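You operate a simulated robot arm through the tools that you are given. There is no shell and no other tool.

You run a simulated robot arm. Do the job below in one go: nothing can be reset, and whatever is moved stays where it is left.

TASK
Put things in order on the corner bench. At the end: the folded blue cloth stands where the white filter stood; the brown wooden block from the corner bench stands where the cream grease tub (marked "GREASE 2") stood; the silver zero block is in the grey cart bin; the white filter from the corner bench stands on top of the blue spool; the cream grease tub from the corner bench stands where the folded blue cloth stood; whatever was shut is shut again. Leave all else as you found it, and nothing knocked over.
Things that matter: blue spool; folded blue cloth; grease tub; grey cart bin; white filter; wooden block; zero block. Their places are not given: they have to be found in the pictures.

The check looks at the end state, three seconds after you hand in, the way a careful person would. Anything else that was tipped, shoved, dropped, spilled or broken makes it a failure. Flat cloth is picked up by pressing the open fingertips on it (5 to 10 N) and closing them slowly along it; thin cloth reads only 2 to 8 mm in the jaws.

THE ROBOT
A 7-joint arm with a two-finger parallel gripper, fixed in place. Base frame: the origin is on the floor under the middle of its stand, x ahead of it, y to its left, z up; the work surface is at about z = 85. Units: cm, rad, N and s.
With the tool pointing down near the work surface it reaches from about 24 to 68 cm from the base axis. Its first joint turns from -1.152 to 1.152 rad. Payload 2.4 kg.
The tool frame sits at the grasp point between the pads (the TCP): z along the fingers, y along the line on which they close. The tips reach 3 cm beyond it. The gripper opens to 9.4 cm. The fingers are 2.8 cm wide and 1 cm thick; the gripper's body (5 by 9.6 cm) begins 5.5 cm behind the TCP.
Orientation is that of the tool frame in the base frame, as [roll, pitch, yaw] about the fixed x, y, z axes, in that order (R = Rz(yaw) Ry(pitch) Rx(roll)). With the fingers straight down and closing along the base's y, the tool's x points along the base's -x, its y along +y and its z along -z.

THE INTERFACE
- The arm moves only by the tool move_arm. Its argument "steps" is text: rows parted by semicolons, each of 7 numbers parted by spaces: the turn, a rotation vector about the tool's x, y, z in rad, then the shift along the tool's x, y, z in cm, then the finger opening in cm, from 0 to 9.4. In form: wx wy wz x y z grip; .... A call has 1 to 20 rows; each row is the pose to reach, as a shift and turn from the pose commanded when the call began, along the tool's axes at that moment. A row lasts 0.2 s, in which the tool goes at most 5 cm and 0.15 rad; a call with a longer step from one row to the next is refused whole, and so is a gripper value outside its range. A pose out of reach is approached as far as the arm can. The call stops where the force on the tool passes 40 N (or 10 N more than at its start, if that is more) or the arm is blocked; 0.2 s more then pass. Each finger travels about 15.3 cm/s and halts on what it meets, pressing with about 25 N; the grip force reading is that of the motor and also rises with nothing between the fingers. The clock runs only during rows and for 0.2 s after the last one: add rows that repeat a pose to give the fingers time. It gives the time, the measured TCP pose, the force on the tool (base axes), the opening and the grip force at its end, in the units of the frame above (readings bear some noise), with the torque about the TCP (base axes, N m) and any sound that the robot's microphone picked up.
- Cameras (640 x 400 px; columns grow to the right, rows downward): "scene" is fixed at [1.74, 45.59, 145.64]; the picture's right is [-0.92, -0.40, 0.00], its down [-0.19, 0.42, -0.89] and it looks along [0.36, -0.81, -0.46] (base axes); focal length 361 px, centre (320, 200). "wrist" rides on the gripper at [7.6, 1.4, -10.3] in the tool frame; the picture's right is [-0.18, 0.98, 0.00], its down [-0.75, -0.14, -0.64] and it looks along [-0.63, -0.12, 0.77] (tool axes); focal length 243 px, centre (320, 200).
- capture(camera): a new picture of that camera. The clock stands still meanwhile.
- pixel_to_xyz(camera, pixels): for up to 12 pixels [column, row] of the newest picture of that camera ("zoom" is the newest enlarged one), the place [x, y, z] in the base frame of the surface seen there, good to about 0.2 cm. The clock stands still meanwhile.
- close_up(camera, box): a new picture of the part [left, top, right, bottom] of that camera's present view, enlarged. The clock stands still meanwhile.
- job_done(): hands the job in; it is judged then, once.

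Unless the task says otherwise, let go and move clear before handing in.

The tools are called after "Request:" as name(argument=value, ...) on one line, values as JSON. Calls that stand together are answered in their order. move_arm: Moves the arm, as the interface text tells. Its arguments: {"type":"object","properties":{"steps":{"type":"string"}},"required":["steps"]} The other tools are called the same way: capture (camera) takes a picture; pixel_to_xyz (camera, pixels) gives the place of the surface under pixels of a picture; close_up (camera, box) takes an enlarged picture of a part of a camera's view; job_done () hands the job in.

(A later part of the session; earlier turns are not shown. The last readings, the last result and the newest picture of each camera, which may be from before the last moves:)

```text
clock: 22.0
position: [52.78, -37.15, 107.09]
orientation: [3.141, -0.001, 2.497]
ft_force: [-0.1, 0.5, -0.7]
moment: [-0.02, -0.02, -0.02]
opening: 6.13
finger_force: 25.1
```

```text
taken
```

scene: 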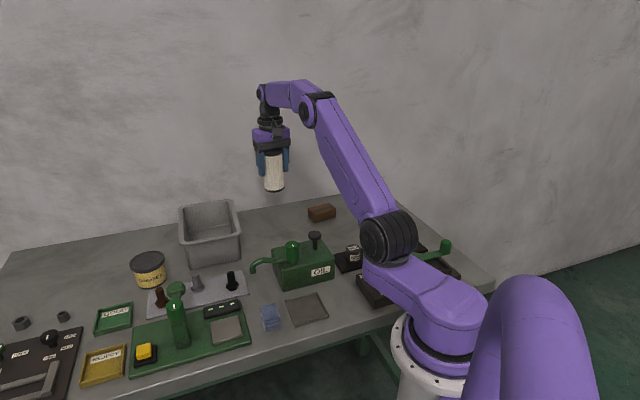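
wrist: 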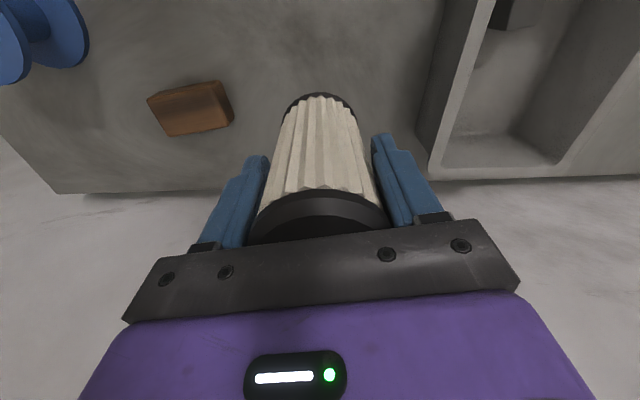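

The filter is held upright. I'll carry it at z≈107 to above the spool at (26.3,-53.0).

Request:
move_arm(steps="0 0 0 1.46 -3.58 0 5; 0 0 0 2.92 -7.16 0 5; 0 0 0 4.38 -10.73 0 5; 0 0 0 5.85 -14.31 0 5; 0 0 0 7.31 -17.89 0 5; 0 0 0 8.77 -21.47 0 5; 0 0 0 10.23 -25.04 0 5; 0 0 0 11.69 -28.62 0 5; 0 0 0 11.69 -28.62 0 5")

Request:
capture(camera="wrist")

Request:
close_up(camera="scene", box=[310, 110, 470, 250])

```text
clock: 24.0
position: [26.15, -53.01, 107.08]
orientation: [-3.141, -0.002, 2.497]
ft_force: [0.3, -0.2, -0.6]
moment: [0.02, 0.03, 0.0]
opening: 6.13
finger_force: 25.3
```

```text
taken
```

wrist: 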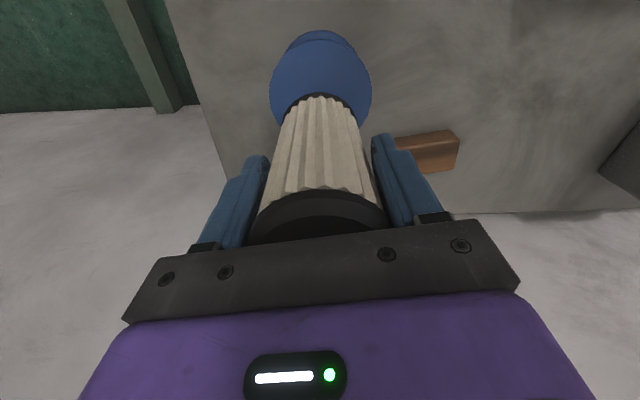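

```text
2.86 times, centred on (390, 180) of scene
```

zoom: 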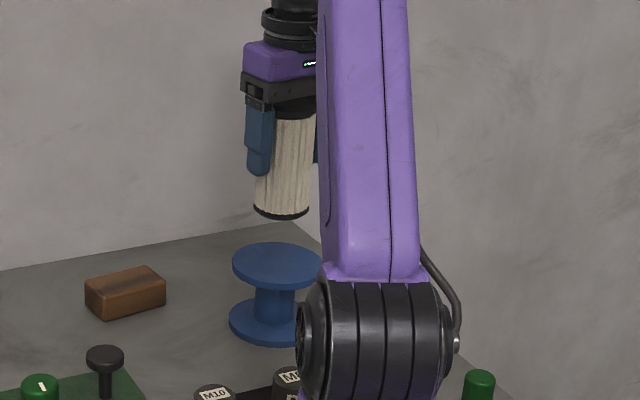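

The filter hangs right above the spool disc, its base at zoom (282,213) over the disc centre (277,268). I'll lower about 5.9 cm in small final steps and watch for contact.

Request:
move_arm(steps="0 0 0 0 0 2 5; 0 0 0 0 0 4 5; 0 0 0 0 0 5 5; 0 0 0 0 0 5.5 5; 0 0 0 0 0 5.7 5; 0 0 0 0 0 5.85 5; 0 0 0 0 0 5.85 5")

Request:
close_up(camera="scene", box=[340, 140, 420, 240])

Request:
capture(camera="wrist")

```text
clock: 25.6
position: [26.27, -52.99, 101.15]
orientation: [-3.141, 0.001, 2.497]
ft_force: [0.2, -0.4, -0.9]
moment: [0.0, 0.01, -0.03]
opening: 6.14
finger_force: 25.3
```

```text
4.00 times, centred on (380, 190) of scene
```

zoom: 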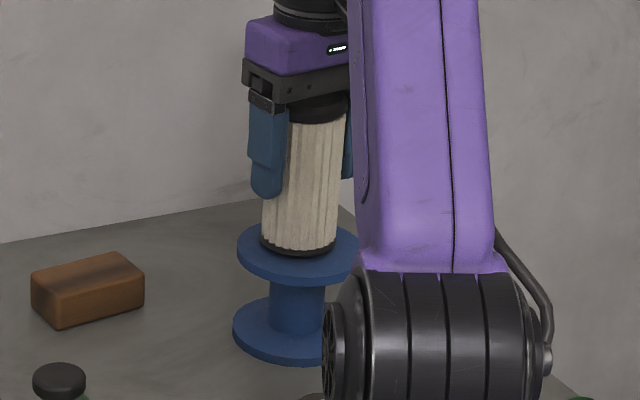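

```text
taken
```

wrist: 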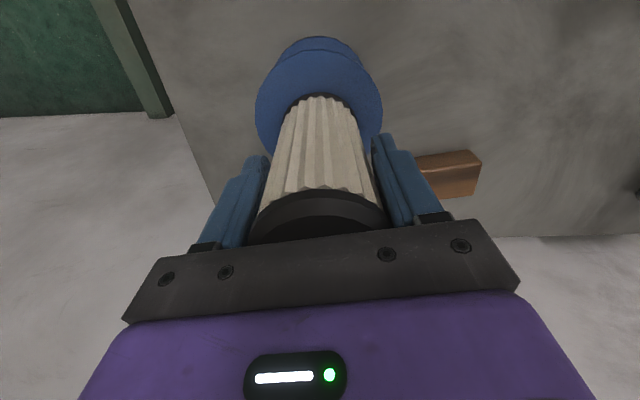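

The base is practically on the disc and looks centred, but there's no clear contact force yet. I'll lower in 0.1 cm steps.

Request:
move_arm(steps="0 0 0 0 0 0.08 5; 0 0 0 0 0 0.15 5; 0 0 0 0 0 0.15 5")

```text
clock: 26.4
position: [26.26, -53.0, 101.07]
orientation: [3.14, 0.0, 2.497]
ft_force: [-0.1, -0.5, 0.8]
moment: [0.04, -0.06, -0.03]
opening: 6.12
finger_force: 25.3
```

The z force rose from about -0.8 to +0.8 N, so it is just touching. I'll lower a hair more and then open slowly while holding position.

Request:
move_arm(steps="0 0 0 0 0 0.05 5; 0 0 0 0 0 0.05 5.9; 0 0 0 0 0 0.05 6.2; 0 0 0 0 0 0.05 6.6; 0 0 0 0 0 0.05 7.2; 0 0 0 0 0 0.05 8; 0 0 0 0 0 0.05 9.4; 0 0 0 0 0 0.05 9.4; 0 0 0 0 0 0.05 9.4")

Request:
close_up(camera="scene", box=[340, 140, 420, 240])

Request:
capture(camera="wrist")

```text
clock: 28.4
position: [26.34, -52.97, 101.0]
orientation: [3.14, -0.001, 2.497]
ft_force: [-0.7, 0.1, -0.2]
moment: [-0.04, -0.01, -0.02]
opening: 9.38
finger_force: 0.0
```

```text
4.00 times, centred on (380, 190) of scene
```

zoom: 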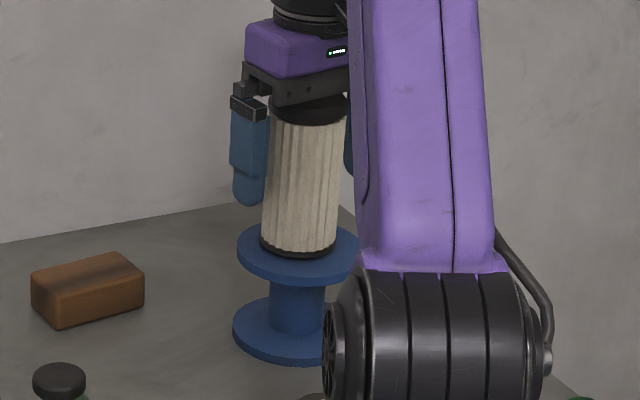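

```text
taken
```

wrist: 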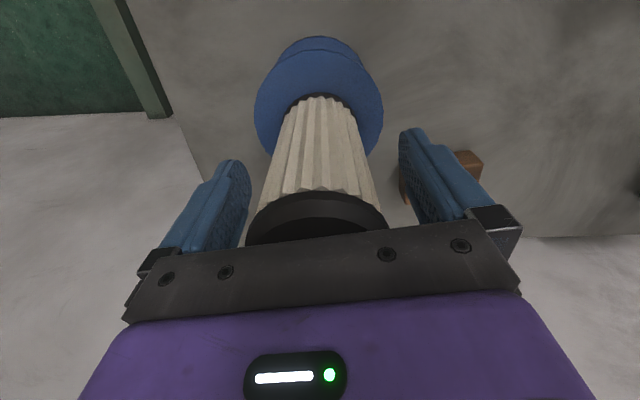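

The filter stands free and upright on the spool. I'll rise straight up 12 cm so the tips clear its top.

Request:
move_arm(steps="0 0 0 0 0 -1 9.4; 0 0 0 0 0 -4 9.4; 0 0 0 0 0 -8 9.4; 0 0 0 0 0 -12 9.4; 0 0 0 0 0 -14 9.4; 0 0 0 0 0 -14 9.4")

Request:
capture(camera="wrist")

Request:
capture(camera="scene")

```text
clock: 29.8
position: [26.32, -53.03, 114.96]
orientation: [3.141, 0.0, 2.495]
ft_force: [0.0, 0.2, -0.1]
moment: [-0.02, -0.01, 0.0]
opening: 9.41
finger_force: 0.1
```

```text
taken
```

wrist: 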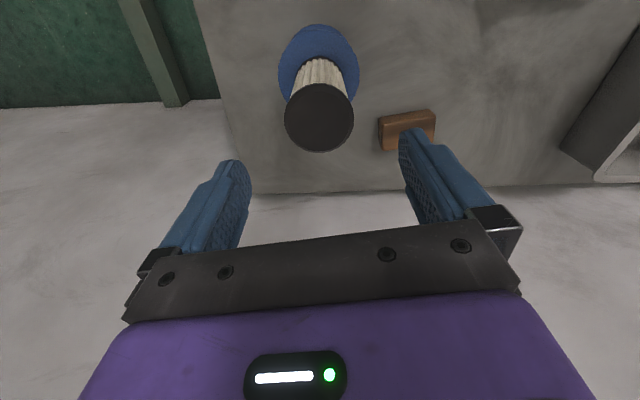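

```text
taken
```

scene: 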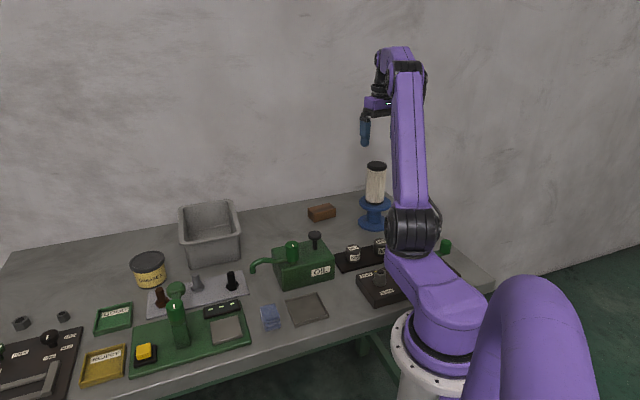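

The filter is standing on the spool (scene (376,180)). Next is the cloth: I'll travel over the pump to above (35.0,-2.95) at z≈103, turning to close along the stack's short side (about 44°) with a 5 cm opening.

Request:
move_arm(steps="0 0 0.011 1.78 3.48 0 9.4; 0 0 0.023 3.56 6.96 0 9.4; 0 0 0.034 5.34 10.44 0 8; 0 0 0.046 7.12 13.91 1 6.5; 0 0 0.057 8.9 17.39 2 5; 0 0 0.068 10.68 20.87 3 5; 0 0 0.08 12.45 24.35 4 5; 0 0 0.091 14.23 27.83 5.5 5; 0 0 0.103 16.01 31.31 7 5; 0 0 0.114 17.79 34.78 8.5 5; 0 0 0.125 19.57 38.26 10 5; 0 0 0.137 21.35 41.74 11 5; 0 0 0.148 23.13 45.22 11.95 5; 0 0 0.148 23.13 45.22 11.95 5")

Request:
capture(camera="wrist")

Request:
capture(camera="scene")

```text
clock: 32.8
position: [35.2, -2.93, 102.9]
orientation: [3.141, 0.0, 2.348]
ft_force: [0.1, 0.2, 0.4]
moment: [-0.01, 0.03, -0.02]
opening: 5.01
finger_force: 0.0
```

```text
taken
```

wrist: 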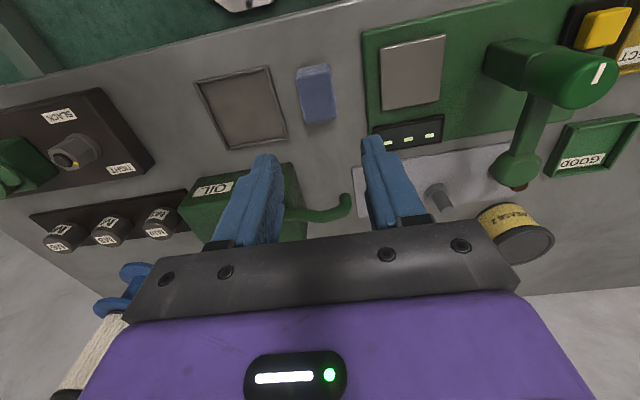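

```text
taken
```

scene: 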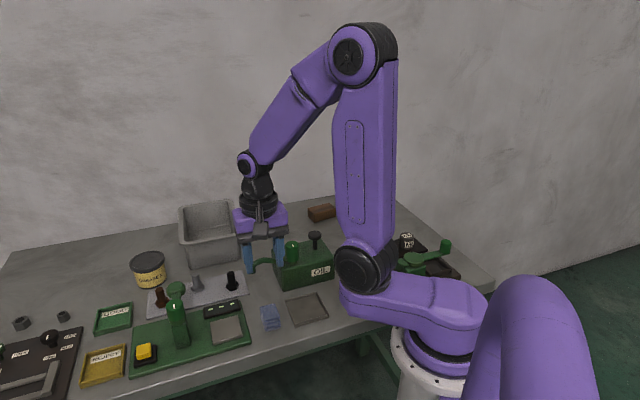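

The cloth shows at wrist (317,95), between the tray and the green plate. I'll zoom in to fix its centre, angle and the gaps on both sides.

Request:
close_up(camera="wrist", box=[260, 50, 390, 140])

```text
4.44 times, centred on (325, 95) of wrist
```

zoom: 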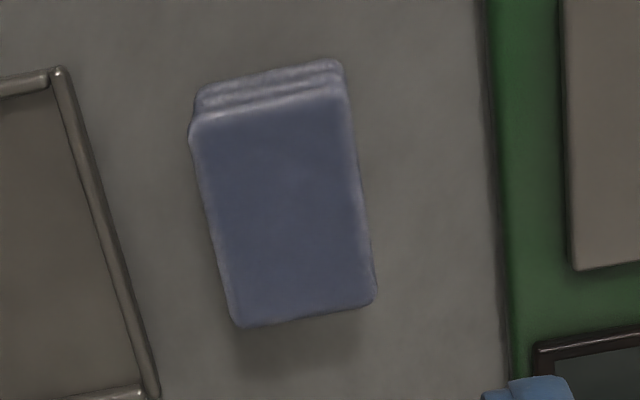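

Request:
pixel_to_xyz(camera="zoom", pixels=[[200, 130], [345, 100], [370, 298], [240, 320], [285, 215], [213, 220], [358, 200], [72, 80], [155, 390], [490, 40], [508, 370], [340, 70]])

```text
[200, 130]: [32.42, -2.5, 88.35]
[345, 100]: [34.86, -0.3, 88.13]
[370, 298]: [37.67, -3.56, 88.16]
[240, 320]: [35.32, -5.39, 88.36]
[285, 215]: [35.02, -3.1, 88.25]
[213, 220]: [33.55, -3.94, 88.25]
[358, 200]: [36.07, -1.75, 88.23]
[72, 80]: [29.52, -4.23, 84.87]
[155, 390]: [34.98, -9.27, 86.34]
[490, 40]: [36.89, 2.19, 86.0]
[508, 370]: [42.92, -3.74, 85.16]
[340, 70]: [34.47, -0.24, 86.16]
```

The cloth centre is confirmed at (35.05,-2.94) with its short side along 42°. The gaps to the tray and plate leave room for a 5 cm opening. I'll turn 0.045 rad, descend to TCP z≈88.3 and close slowly.

Request:
move_arm(steps="0 0 0.045 0 0.04 4 5; 0 0 0.045 0 0.04 8 5; 0 0 0.045 0 0.04 11 5; 0 0 0.045 0 0.04 13 5; 0 0 0.045 0 0.04 14.2 5; 0 0 0.045 0 0.04 14.7 5; 0 0 0.045 0 0.04 14.7 4.2; 0 0 0.045 0 0.04 14.7 3.6; 0 0 0.045 0 0.04 14.7 3; 0 0 0.045 0 0.04 14.7 2.5; 0 0 0.045 0 0.04 14.7 2; 0 0 0.045 0 0.04 14.7 2")

Request:
capture(camera="wrist")

Request:
close_up(camera="scene", box=[220, 250, 340, 350])

```text
clock: 35.4
position: [35.2, -2.9, 88.28]
orientation: [-3.141, -0.001, 2.304]
ft_force: [0.2, -0.1, -0.7]
moment: [-0.06, 0.0, -0.03]
opening: 3.97
finger_force: 25.5
```

```text
taken
```

wrist: 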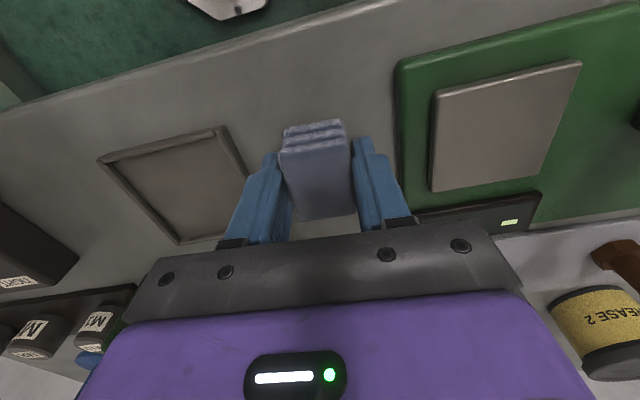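

```text
4.00 times, centred on (280, 300) of scene
```

zoom: 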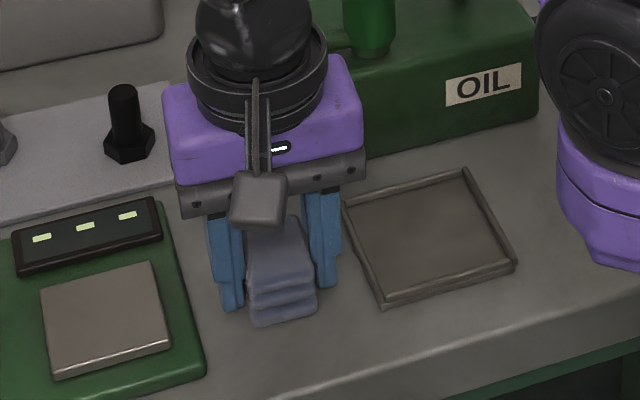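

The fingers halted at 3.97 cm with 25.5 N and the cloth is between them. I'll lift gently and check.

Request:
move_arm(steps="0 0 0 0 0 -0.5 2; 0 0 0 0 0 -1.5 2; 0 0 0 0 0 -4 2; 0 0 0 0 0 -8 2; 0 0 0 0 0 -12 2; 0 0 0 0 0 -14.7 2; 0 0 0 0 0 -14.7 2")

Request:
capture(camera="wrist")

Request:
capture(camera="scene")

```text
clock: 37.0
position: [34.91, -2.83, 103.08]
orientation: [-3.14, -0.001, 2.303]
ft_force: [0.1, -0.7, 0.0]
moment: [0.0, -0.02, -0.01]
opening: 3.94
finger_force: 24.9
```

```text
taken
```

wrist: 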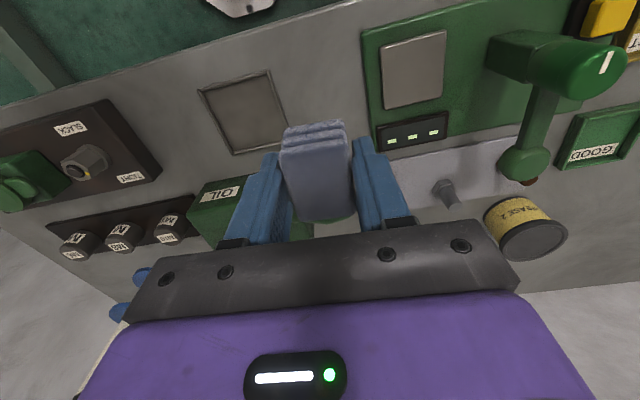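

```text
taken
```

scene: 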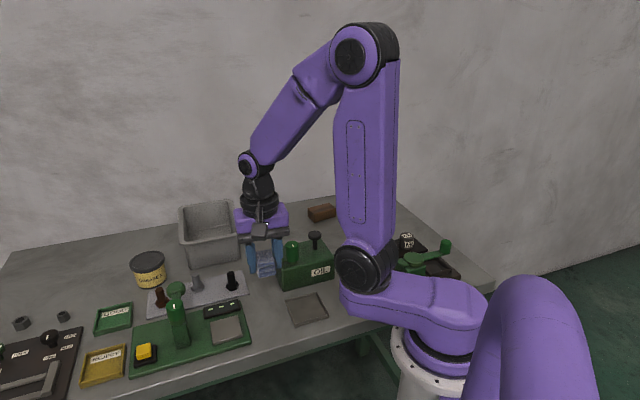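

The cloth is held and its spot is empty. I'll carry it high, at z≈106, to above the filter's old place (52.85,-37.15).

Request:
move_arm(steps="0 0 0 0 0 -3 2; 0 0 0 -3.74 -0.97 -3 2; 0 0 0 -7.47 -1.93 -3 2; 0 0 0 -11.21 -2.9 -3 2; 0 0 0 -14.94 -3.86 -3 2; 0 0 0 -18.68 -4.83 -3 2; 0 0 0 -22.41 -5.8 -3 2; 0 0 0 -26.15 -6.76 -3 2; 0 0 0 -29.88 -7.73 -3 2; 0 0 0 -33.62 -8.69 -3 2; 0 0 0 -37.35 -9.66 -3 2; 0 0 0 -37.35 -9.66 -3 2")

Request:
capture(camera="wrist")

Request:
capture(camera="scene")

```text
clock: 39.6
position: [52.84, -37.19, 105.95]
orientation: [-3.141, -0.001, 2.303]
ft_force: [0.2, -0.2, -0.3]
moment: [-0.02, 0.0, -0.01]
opening: 3.93
finger_force: 24.8
```

```text
taken
```

wrist: 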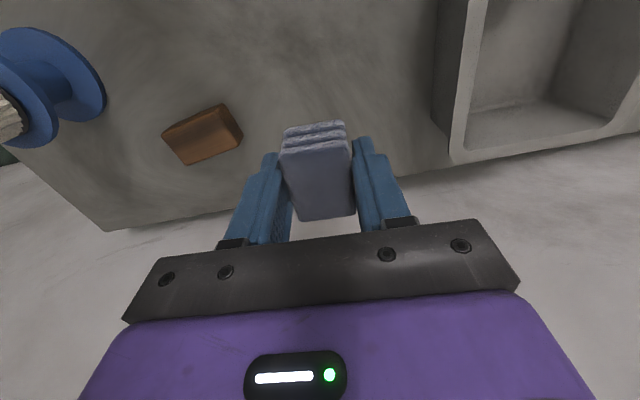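

```text
taken
```

scene: 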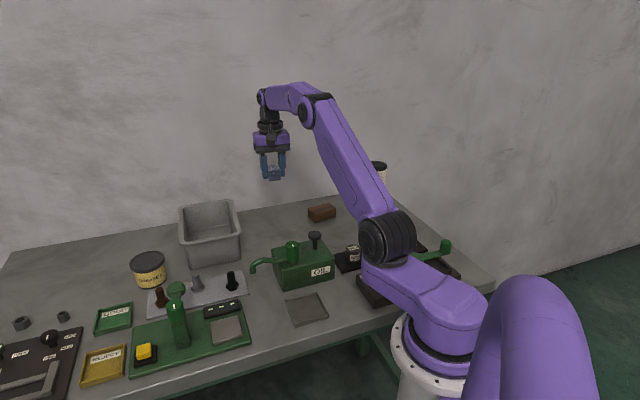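

The cloth hangs over the empty place. I'll lower it 17.5 cm to just above the table, slowing at the end.

Request:
move_arm(steps="0 0 0 0 0 4 2; 0 0 0 0 0 8 2; 0 0 0 0 0 12 2; 0 0 0 0 0 15 2; 0 0 0 0 0 16.8 2; 0 0 0 0 0 17.3 2; 0 0 0 0 0 17.55 2; 0 0 0 0 0 17.55 2")

Request:
close_up(camera="scene", box=[235, 170, 325, 250])

```text
clock: 41.4
position: [52.78, -37.18, 88.57]
orientation: [-3.141, -0.001, 2.304]
ft_force: [-0.1, 0.3, -0.3]
moment: [-0.02, -0.01, -0.05]
opening: 3.96
finger_force: 24.9
```

```text
5.00 times, centred on (280, 210) of scene
```

zoom: 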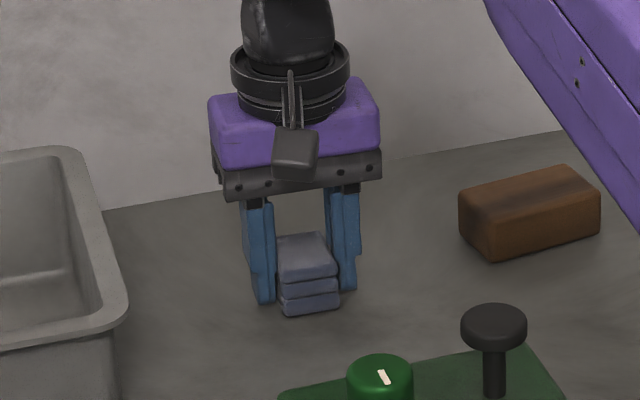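

The stack looks level just above the table. I'll lower the last 0.15 cm, open slowly to 6 cm and rise.

Request:
move_arm(steps="0 0 0 0 0 0.08 2; 0 0 0 0 0 0.15 2; 0 0 0 0 0 0.15 3.5; 0 0 0 0 0 0.15 4; 0 0 0 0 0 0.15 4.6; 0 0 0 0 0 0.15 5.4; 0 0 0 0 0 0.15 6; 0 0 0 0 0 0.15 6; 0 0 0 0 0 -2 6; 0 0 0 0 0 -6 6; 0 0 0 0 0 -10 6; 0 0 0 0 0 -14.5 6; 0 0 0 0 0 -14.5 6")

Request:
capture(camera="wrist")

Request:
close_up(camera="scene", box=[235, 170, 325, 250])

```text
clock: 44.2
position: [53.0, -37.06, 102.87]
orientation: [3.141, 0.0, 2.303]
ft_force: [-1.0, -0.1, 0.5]
moment: [-0.04, 0.03, 0.0]
opening: 6.01
finger_force: 0.0
```

```text
taken
```

wrist: 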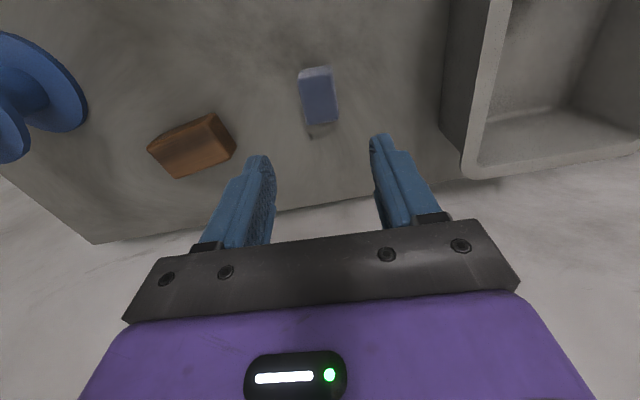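

```text
5.00 times, centred on (280, 210) of scene
```

zoom: 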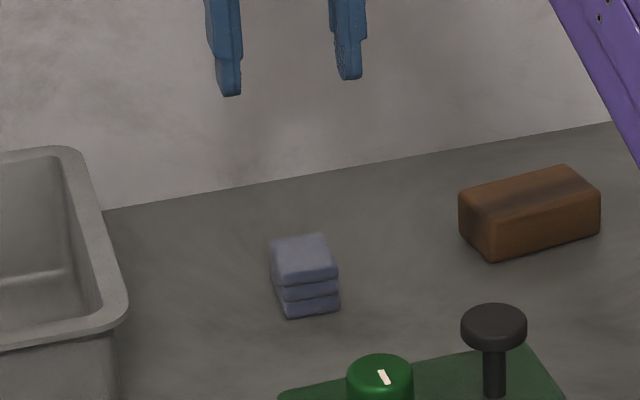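

The cloth stack stands neatly at the old filter place. Next I'll swing over to view the tub from above around (58,-3,108), turning the fingers to close along y and opening them.

Request:
move_arm(steps="0 0 -0.088 2.44 2.96 -2.6 6; 0 0 -0.176 4.87 5.93 -5.2 7; 0 0 -0.265 7.31 8.89 -5.2 8; 0 0 -0.353 9.75 11.85 -5.2 9.4; 0 0 -0.441 12.18 14.82 -5.2 9.4; 0 0 -0.529 14.62 17.78 -5.2 9.4; 0 0 -0.618 17.06 20.74 -5.2 9.4; 0 0 -0.706 19.49 23.71 -5.2 9.4; 0 0 -0.794 21.93 26.67 -5.2 9.4; 0 0 -0.794 21.93 26.67 -5.2 9.4")

Request:
capture(camera="wrist")

Request:
capture(camera="scene")

```text
clock: 46.4
position: [57.94, -2.76, 108.27]
orientation: [3.141, 0.002, 3.099]
ft_force: [-0.5, 0.1, -0.2]
moment: [0.01, 0.0, 0.0]
opening: 9.4
finger_force: 0.2
```

```text
taken
```

wrist: 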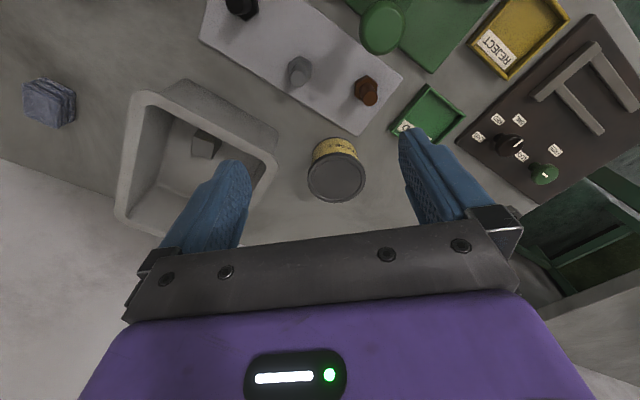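

```text
taken
```

scene: 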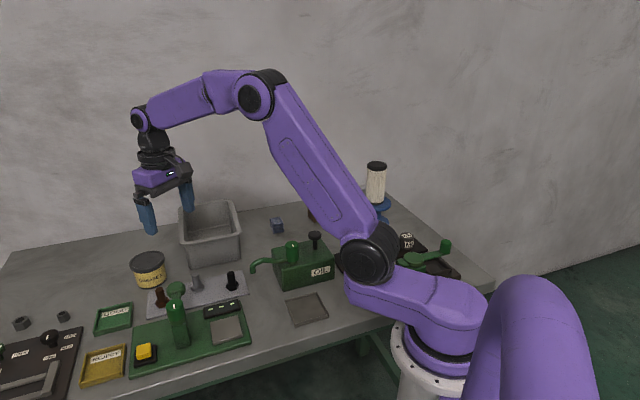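

The tub shows at wrist (337,170), with the zero block in the bin at left. I'll zoom on the tub to get the lid centre and diameter.

Request:
close_up(camera="wrist", box=[290, 125, 386, 210])

```text
4.71 times, centred on (338, 168) of wrist
```

zoom: 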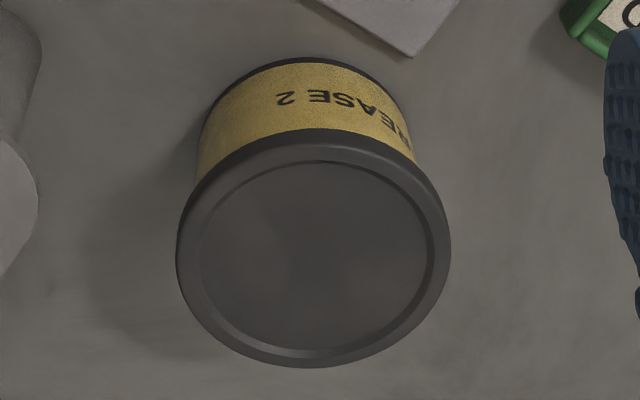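

Request:
pixel_to_xyz(camera="zoom", pixels=[[180, 255], [446, 240], [310, 145], [310, 365], [220, 180], [405, 330], [220, 330], [405, 170], [312, 255], [410, 52], [330, 60], [205, 120]])

```text
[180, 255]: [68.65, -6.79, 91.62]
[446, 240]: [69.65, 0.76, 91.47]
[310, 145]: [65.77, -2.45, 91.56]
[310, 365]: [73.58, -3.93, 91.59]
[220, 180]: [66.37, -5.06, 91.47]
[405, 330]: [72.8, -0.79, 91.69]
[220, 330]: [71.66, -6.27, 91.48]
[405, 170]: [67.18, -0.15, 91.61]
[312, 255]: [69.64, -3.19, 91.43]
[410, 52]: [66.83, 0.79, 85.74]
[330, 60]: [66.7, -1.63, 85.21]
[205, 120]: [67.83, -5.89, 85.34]
```

The lid centre is (69.6,-3.1) with a diameter of about 8 cm, slightly past the straight-down reach. I'll lean the fingers outward 0.2 rad and go above the tub at z≈100 to test the reach.

Request:
move_arm(steps="0 -0.04 0 -2.32 0.09 1.6 9.4; 0 -0.08 0 -4.64 0.18 3.2 9.4; 0 -0.12 0 -6.95 0.26 4.8 9.4; 0 -0.16 0 -9.27 0.35 6.4 9.4; 0 -0.2 0 -11.59 0.44 8 9.4; 0 -0.2 0 -11.59 0.44 8 9.4; 0 -0.2 0 -11.59 0.44 8 9.4")

Request:
capture(camera="wrist")

Request:
capture(camera="scene")

```text
clock: 48.0
position: [69.46, -3.19, 100.17]
orientation: [-3.141, 0.201, 3.097]
ft_force: [-0.4, -0.1, -0.2]
moment: [0.03, 0.02, 0.0]
opening: 9.38
finger_force: 0.1
```

```text
taken
```

wrist: 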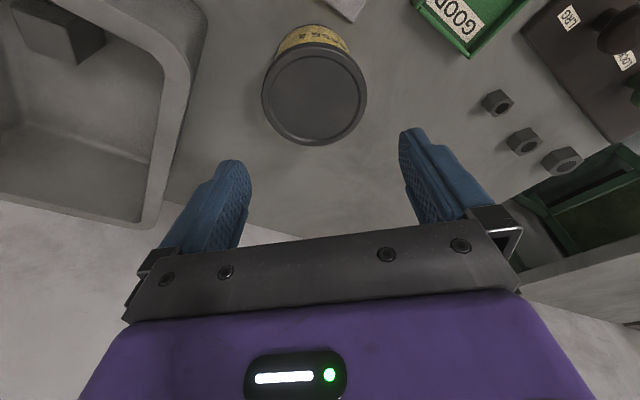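

```text
taken
```

scene: 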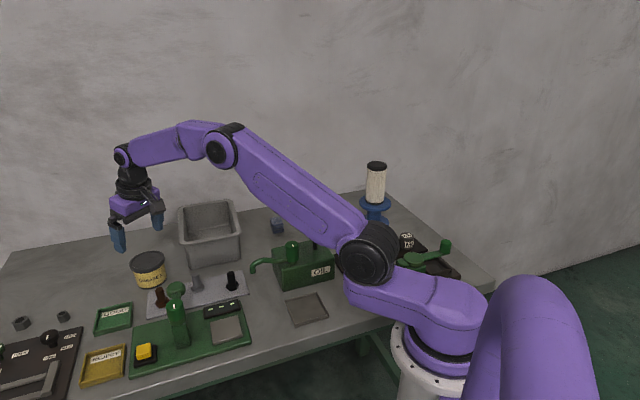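

The pose is reached (69.46,-3.19,100.17 with the 0.2 lean). The lid is visible at wrist (315,97), so I'll re-measure it from here before descending.

Request:
pixel_to_xyz(camera="wrist", pixels=[[264, 95], [365, 93], [314, 46], [314, 142], [278, 62], [350, 130], [278, 130], [350, 60], [314, 95]])

```text
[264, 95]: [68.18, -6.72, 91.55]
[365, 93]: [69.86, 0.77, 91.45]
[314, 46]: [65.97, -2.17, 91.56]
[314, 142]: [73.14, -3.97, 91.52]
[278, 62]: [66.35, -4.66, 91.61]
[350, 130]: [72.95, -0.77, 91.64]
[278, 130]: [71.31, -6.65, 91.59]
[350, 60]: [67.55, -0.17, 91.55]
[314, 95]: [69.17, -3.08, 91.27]
```

The tub centre is settled at (69.5,-3.05). I'll descend straight down 9.4 cm to lid height, fingers either side along y, then close slowly.

Request:
move_arm(steps="0 0 0 0.63 0.01 2.94 9.4; 0 0 0 1.26 0.01 5.88 9.4; 0 0 0 1.67 0.01 7.81 9.4; 0 0 0 1.97 0.02 9.19 9.4; 0 0 0 1.97 0.02 9.19 9.4")

Request:
capture(camera="wrist")

Request:
close_up(camera="scene", box=[90, 200, 210, 310])

```text
clock: 49.2
position: [69.62, -3.14, 90.69]
orientation: [-3.141, 0.2, 3.098]
ft_force: [-0.6, -0.1, 1.1]
moment: [-0.01, 0.0, 0.01]
opening: 9.38
finger_force: 0.0
```

```text
taken
```

wrist: 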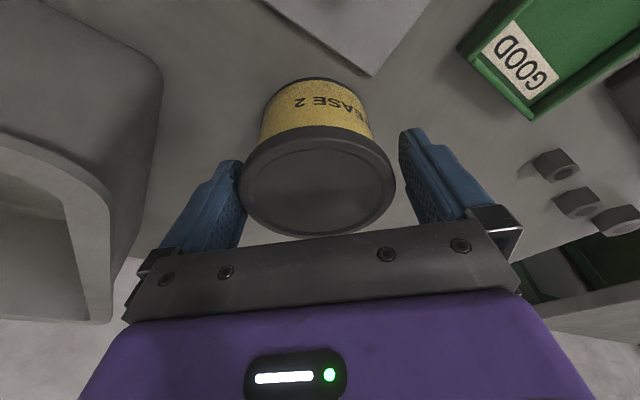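

```text
3.64 times, centred on (150, 255) of scene
```

zoom: 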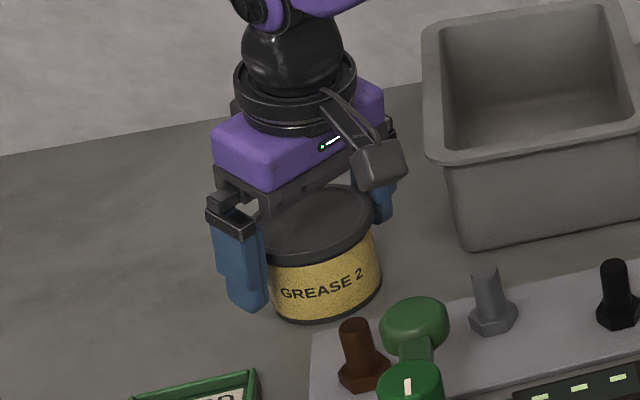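

The lid sits between both fingers at wrist (240–395), nothing touching. I'll close slowly on it.

Request:
move_arm(steps="0 0 0 0 0 0 9.0; 0 0 0 0 0 0 8.7; 0 0 0 0 0 0 8.4; 0 0 0 0 0 0 8.1; 0 0 0 0 0 0 7.8; 0 0 0 0 0 0 7.4; 0 0 0 0 0 0 7; 0 0 0 0 0 0 7; 0 0 0 0 0 0 7")

Request:
capture(camera="wrist")

```text
clock: 51.2
position: [69.46, -3.11, 90.92]
orientation: [-3.14, 0.202, 3.096]
ft_force: [1.0, -1.4, 0.9]
moment: [-0.03, -0.01, -0.03]
opening: 8.41
finger_force: 24.4
```

```text
taken
```

wrist: 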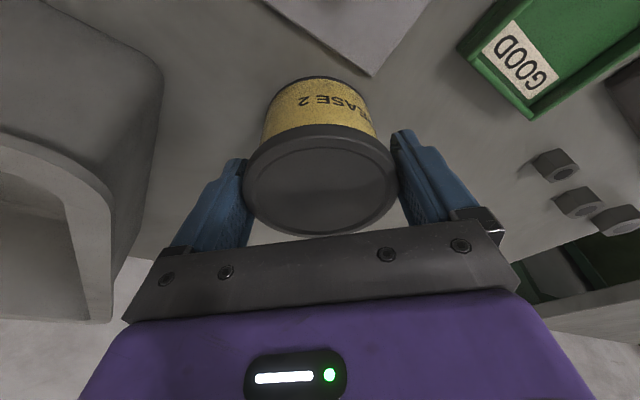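

The tub is gripped at 8.41 cm with 24.4 N. I'll lift it 2 cm first to check that it holds.

Request:
move_arm(steps="0 0 0 -0.06 0 -0.29 7; 0 0 0 -0.2 0 -0.98 7; 0 0 0 -0.4 0 -1.96 7; 0 0 0 -0.4 0 -1.96 7; 0 0 0 -0.4 0 -1.96 7")

Request:
capture(camera="wrist")

Request:
close_up(camera="scene", box=[90, 200, 210, 310])

```text
clock: 52.4
position: [69.53, -3.12, 92.92]
orientation: [-3.141, 0.198, 3.096]
ft_force: [-0.1, -0.1, -3.7]
moment: [0.0, 0.01, 0.0]
opening: 8.39
finger_force: 25.0
```

```text
taken
```

wrist: 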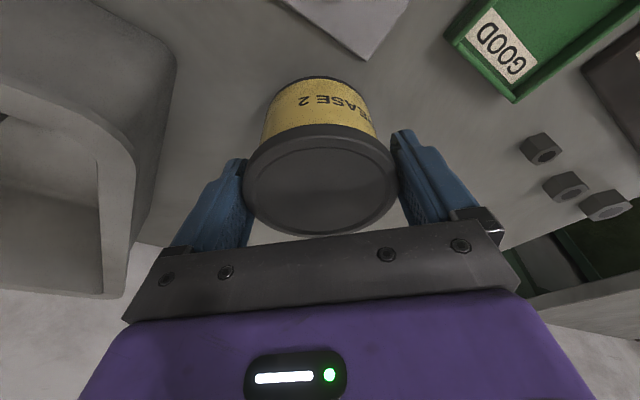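

```text
3.64 times, centred on (150, 255) of scene
```

zoom: 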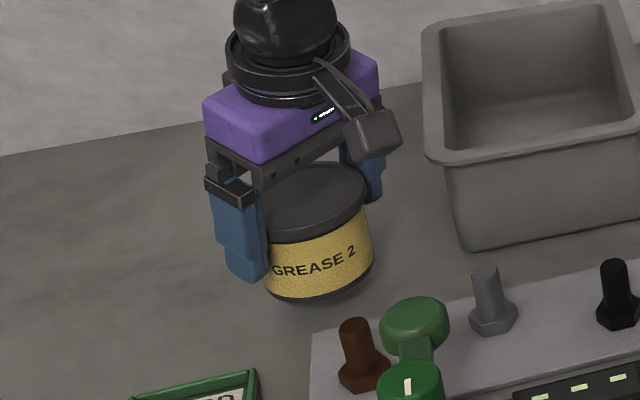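

The tub is held firmly: the weight is about 3.7 N and it hasn't shifted in the jaws. Before carrying it I'll check the heights of the gauge, readout and pad near its destination.

Request:
pixel_to_xyz(camera="scene", pixels=[[176, 286], [178, 300], [179, 312], [237, 304], [238, 309], [240, 336], [235, 320], [208, 308], [226, 328], [248, 341], [261, 258], [256, 270]])

Request:
move_arm(steps="0 0 0 -0.72 0 -3.53 7; 0 0 0 -1.43 0 -7.06 7; 0 0 0 -2.15 0 -10.58 7; 0 0 0 -2.87 0 -14.11 7; 0 0 0 -2.87 0 -14.11 7")

Request:
capture(camera="scene")

```text
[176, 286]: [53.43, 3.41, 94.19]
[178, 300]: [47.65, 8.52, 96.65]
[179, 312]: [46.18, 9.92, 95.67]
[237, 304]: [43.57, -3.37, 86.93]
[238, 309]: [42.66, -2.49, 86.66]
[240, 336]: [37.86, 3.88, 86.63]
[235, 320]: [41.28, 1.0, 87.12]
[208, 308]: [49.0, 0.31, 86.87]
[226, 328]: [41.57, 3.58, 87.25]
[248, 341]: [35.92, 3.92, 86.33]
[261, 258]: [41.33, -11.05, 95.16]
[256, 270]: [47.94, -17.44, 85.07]
```

```text
clock: 53.6
position: [69.39, -2.9, 107.18]
orientation: [-3.14, 0.199, 3.099]
ft_force: [-0.3, -1.4, -3.3]
moment: [0.0, 0.04, 0.01]
opening: 8.41
finger_force: 25.2
```

```text
taken
```

scene: 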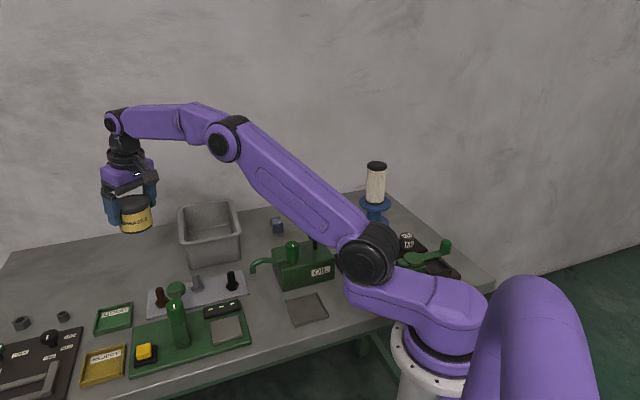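

All items along the path are below z≈97, and the tub's base is at about 101. I'll carry it straight back toward the cloth's old place (35.05,-2.94).

Request:
move_arm(steps="0 0 0 3.75 -0.16 -0.76 7; 0 0 0 7.5 -0.31 -1.52 7; 0 0 0 11.24 -0.47 -2.28 7; 0 0 0 14.99 -0.63 -3.04 7; 0 0 0 18.74 -0.78 -3.81 7; 0 0 0 22.49 -0.94 -4.57 7; 0 0 0 26.23 -1.1 -5.33 7; 0 0 0 29.98 -1.25 -6.09 7; 0 0 0 33.73 -1.41 -6.85 7; 0 0 0 33.73 -1.41 -6.85 7")

Request:
capture(camera="wrist")

Request:
capture(camera="scene")

```text
clock: 55.8
position: [35.19, -2.95, 107.26]
orientation: [3.14, 0.2, 3.097]
ft_force: [0.6, -0.7, -2.3]
moment: [0.03, -0.01, 0.05]
opening: 8.43
finger_force: 24.9
```

```text
taken
```

wrist: 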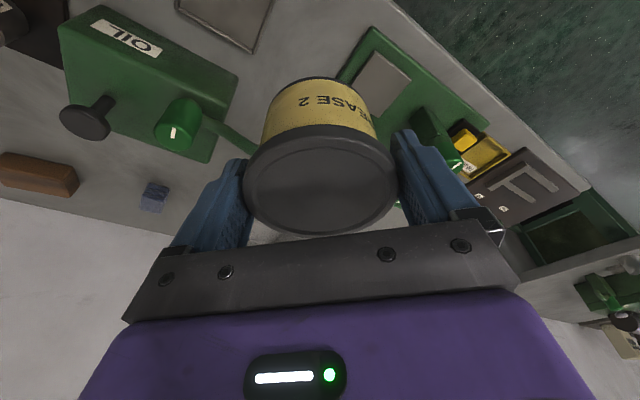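

```text
taken
```

scene: 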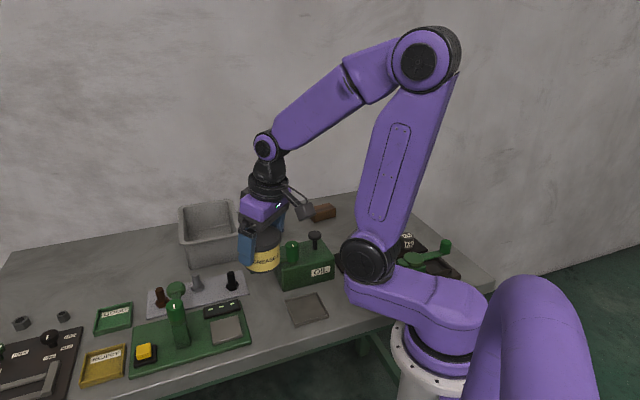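

The tub is level above its target. I'll lower it straight down to about 0.15 cm above the table and inspect the gaps to the tray and green plate.

Request:
move_arm(steps="0 0 0 0.72 0.06 3.58 7; 0 0 0 1.43 0.06 7.17 7; 0 0 0 2.07 0.06 10.36 7; 0 0 0 2.63 0.06 13.15 7; 0 0 0 2.95 0.06 14.74 7; 0 0 0 2.95 0.06 14.74 7")

Request:
close_up(camera="scene", box=[210, 240, 340, 350])

Request:
capture(camera="wrist")

```text
clock: 57.2
position: [35.06, -2.93, 92.07]
orientation: [-3.14, 0.198, 3.097]
ft_force: [0.6, 0.1, -2.6]
moment: [-0.02, 0.0, -0.03]
opening: 8.46
finger_force: 25.5
```

```text
3.64 times, centred on (275, 295) of scene
```

zoom: 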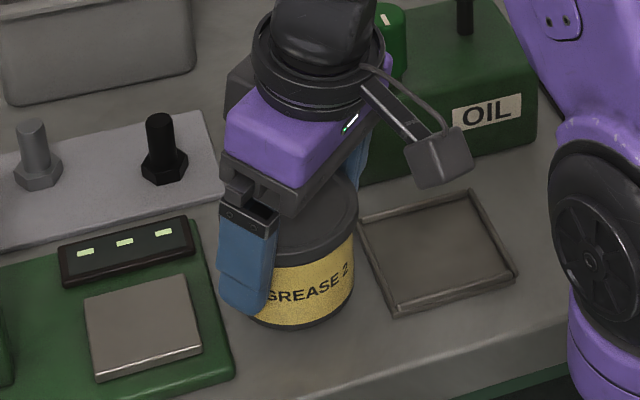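

```text
taken
```

wrist: 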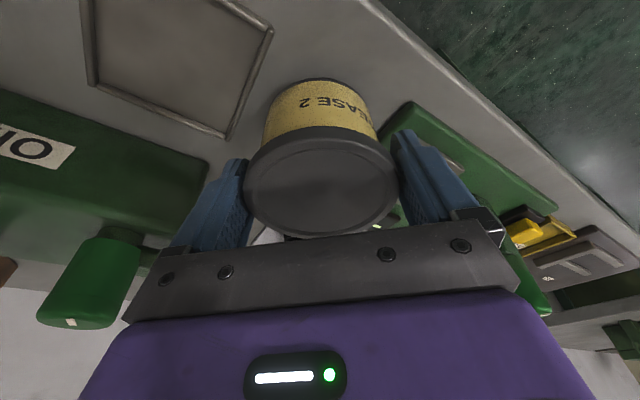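

The tub's base is about 1.4 cm above the table. Projecting the geometry gives around 0.7–0.8 cm clearance to both tray and plate. I'll lower the rest slowly.

Request:
move_arm(steps="0 0 0 0.1 0 0.49 7; 0 0 0 0.18 0 0.88 7; 0 0 0 0.22 0 1.08 7; 0 0 0 0.25 0 1.22 7; 0 0 0 0.25 0 1.22 7")

Request:
close_up(camera="scene", box=[210, 240, 340, 350])

Request:
close_up(camera="wrist", box=[200, 0, 480, 180])

```text
clock: 58.4
position: [35.04, -2.93, 90.96]
orientation: [-3.14, 0.198, 3.098]
ft_force: [0.8, -1.0, -3.2]
moment: [0.05, 0.0, 0.0]
opening: 8.48
finger_force: 24.7
```

```text
3.64 times, centred on (275, 295) of scene
```

zoom: 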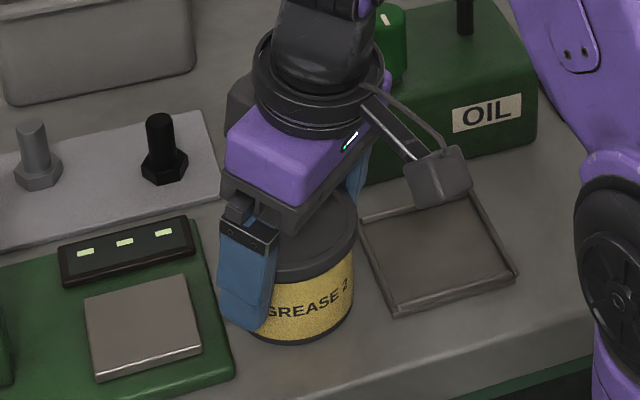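

```text
2.22 times, centred on (340, 90) of wrist
```

zoom: 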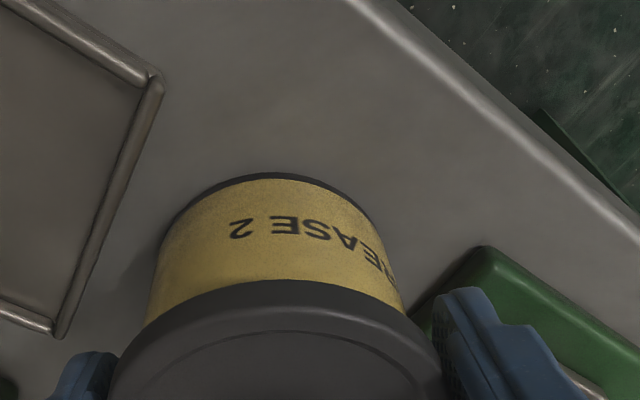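

It's still hanging (Fz -3.2 N), with visible gaps to both the tray and the plate. I'll lower 0.1–0.2 cm more until it bears on the table.

Request:
move_arm(steps="0 0 0 0.02 0 0.1 7; 0 0 0 0.03 0 0.17 7; 0 0 0 0.03 0 0.17 7")

```text
clock: 59.2
position: [35.14, -2.77, 90.74]
orientation: [-3.14, 0.2, 3.099]
ft_force: [-2.3, 1.1, 15.0]
moment: [0.13, -0.25, 0.12]
opening: 8.4
finger_force: 24.5
```

Contact: Fz jumped to +15 N. I'll ease up slightly and open slowly.

Request:
move_arm(steps="0 0 0 -0.01 0 -0.06 7; 0 0 0 -0.01 0 -0.06 7.8; 0 0 0 -0.01 0 -0.06 8.3; 0 0 0 -0.01 0 -0.06 8.5; 0 0 0 -0.01 0 -0.06 8.7; 0 0 0 -0.01 0 -0.06 9.0; 0 0 0 -0.01 0 -0.06 9.4; 0 0 0 -0.01 0 -0.06 9.4; 0 0 0 -0.01 0 -0.06 9.4")

Request:
capture(camera="wrist")

Request:
close_up(camera="scene", box=[210, 240, 340, 350])

```text
clock: 61.2
position: [35.1, -2.92, 90.72]
orientation: [3.141, 0.199, 3.098]
ft_force: [0.8, -0.3, -0.3]
moment: [-0.01, 0.01, -0.02]
opening: 9.41
finger_force: 0.0
```

```text
taken
```

wrist: 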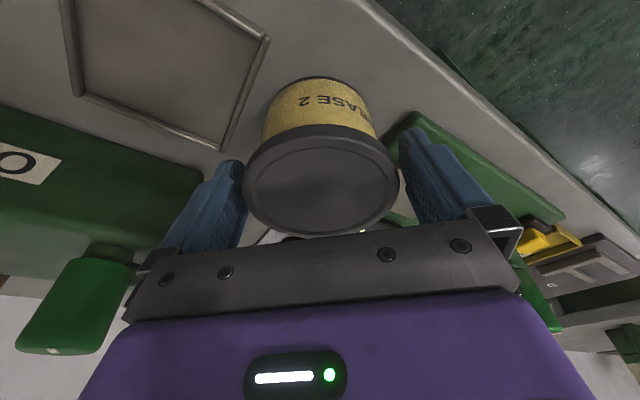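

```text
3.64 times, centred on (275, 295) of scene
```

zoom: 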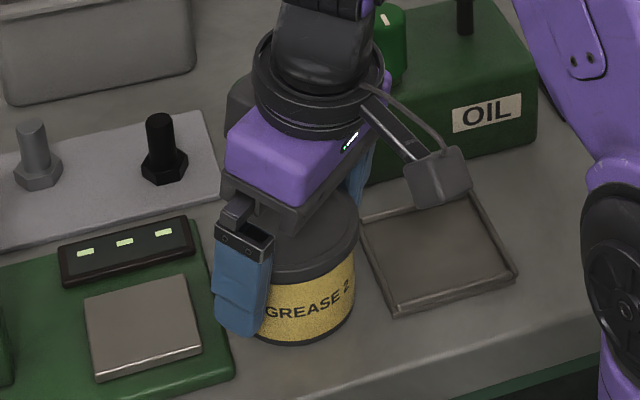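

The tub is released and standing. I'll rise straight up, slowly at first.

Request:
move_arm(steps="0 0 0 -0.2 0 -0.98 9.4; 0 0 0 -0.6 0 -2.94 9.4; 0 0 0 -1.19 0 -5.88 9.4; 0 0 0 -1.99 0 -9.8 9.4; 0 0 0 -2.85 0 -14.0 9.4; 0 0 0 -2.85 0 -14.0 9.4")

Request:
capture(camera="wrist")

Request:
capture(camera="scene")

```text
clock: 62.6
position: [34.97, -2.75, 104.87]
orientation: [3.14, 0.199, 3.099]
ft_force: [-0.4, -0.3, -0.3]
moment: [0.01, 0.03, -0.01]
opening: 9.39
finger_force: 0.1
```

```text
taken
```

wrist: 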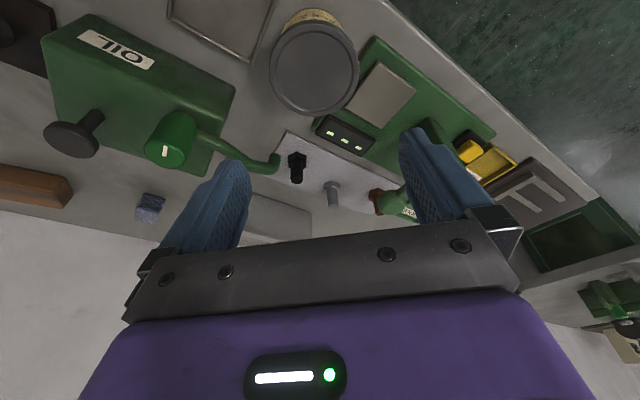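

```text
taken
```

scene: 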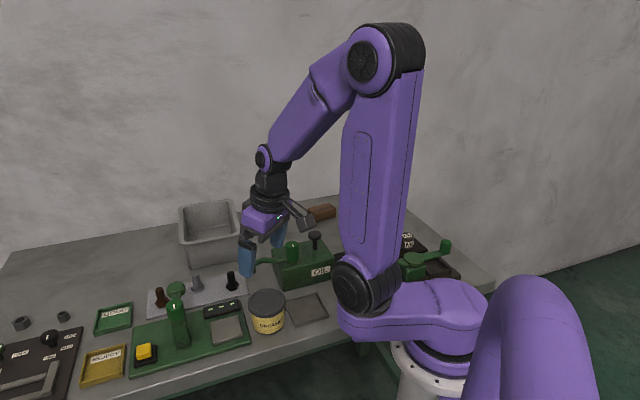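

The tub stands between tray and plate at its new place. For the wood block I'll fly over the pump to above (43,-50) at z≈104, keeping the 0.2 lean and turning so the fingers close along the block's length (54°).

Request:
move_arm(steps="0.0097 0 0.0477 -0.8 -3.89 0.24 9.4; 0.0193 0 0.0953 -1.6 -7.79 0.48 9.4; 0.029 0 0.143 -2.4 -11.68 0.72 9.4; 0.0387 0 0.1907 -3.2 -15.57 0.96 9.4; 0.0483 0 0.2383 -4.0 -19.47 1.2 9.4; 0.058 0 0.286 -4.79 -23.36 1.43 9.4; 0.0677 0 0.3337 -5.59 -27.25 1.67 9.4; 0.0773 0 0.3813 -6.39 -31.15 1.91 9.4; 0.087 0 0.429 -7.19 -35.04 2.15 9.4; 0.0967 0 0.4767 -7.99 -38.93 2.39 9.4; 0.1063 0 0.5243 -8.79 -42.83 2.63 9.4; 0.116 0 0.572 -9.59 -46.72 2.87 9.4; 0.116 0 0.572 -9.59 -46.72 2.87 9.4")

Request:
capture(camera="wrist")

Request:
capture(camera="scene")

```text
clock: 65.4
position: [42.99, -49.85, 104.23]
orientation: [-3.141, 0.199, 2.512]
ft_force: [-0.3, 0.2, -0.1]
moment: [0.01, -0.01, 0.04]
opening: 9.4
finger_force: 0.0
```

```text
taken
```

wrist: 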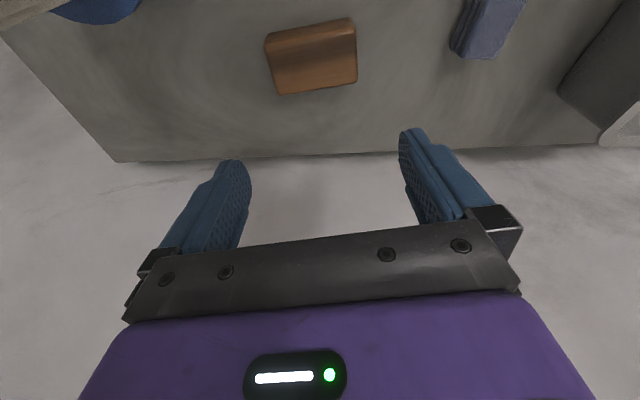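

```text
taken
```

scene: 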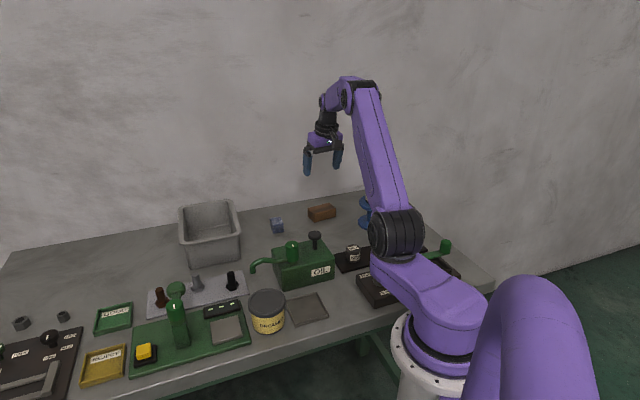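

The block is at wrist (312,57), slightly rotated from the finger line. I'll zoom to measure its top corners.

Request:
close_up(camera="wrist", box=[250, 5, 374, 110])

```text
3.81 times, centred on (312, 58) of wrist
```

zoom: 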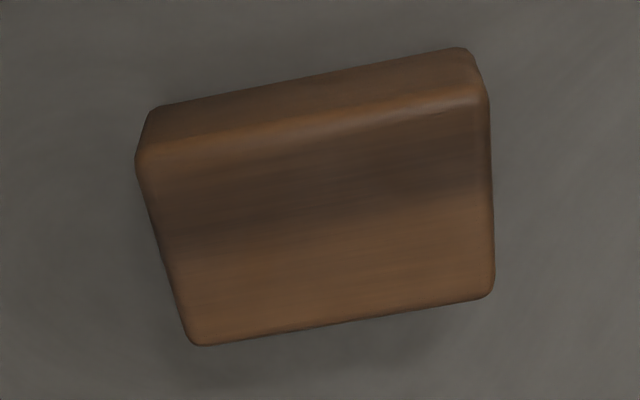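

Request:
pixel_to_xyz(camera="zoom", pixels=[[150, 160], [480, 105], [488, 288], [198, 338], [320, 220], [148, 210], [490, 190], [310, 135], [345, 312], [155, 112], [460, 55], [175, 280]])

```text
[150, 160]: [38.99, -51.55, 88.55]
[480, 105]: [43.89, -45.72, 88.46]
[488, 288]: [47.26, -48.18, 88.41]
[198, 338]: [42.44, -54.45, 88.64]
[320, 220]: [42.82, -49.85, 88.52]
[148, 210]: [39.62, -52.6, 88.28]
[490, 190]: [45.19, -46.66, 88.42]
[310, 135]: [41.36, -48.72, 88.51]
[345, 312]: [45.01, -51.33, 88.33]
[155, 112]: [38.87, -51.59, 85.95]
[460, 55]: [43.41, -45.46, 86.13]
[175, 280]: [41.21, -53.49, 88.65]
```

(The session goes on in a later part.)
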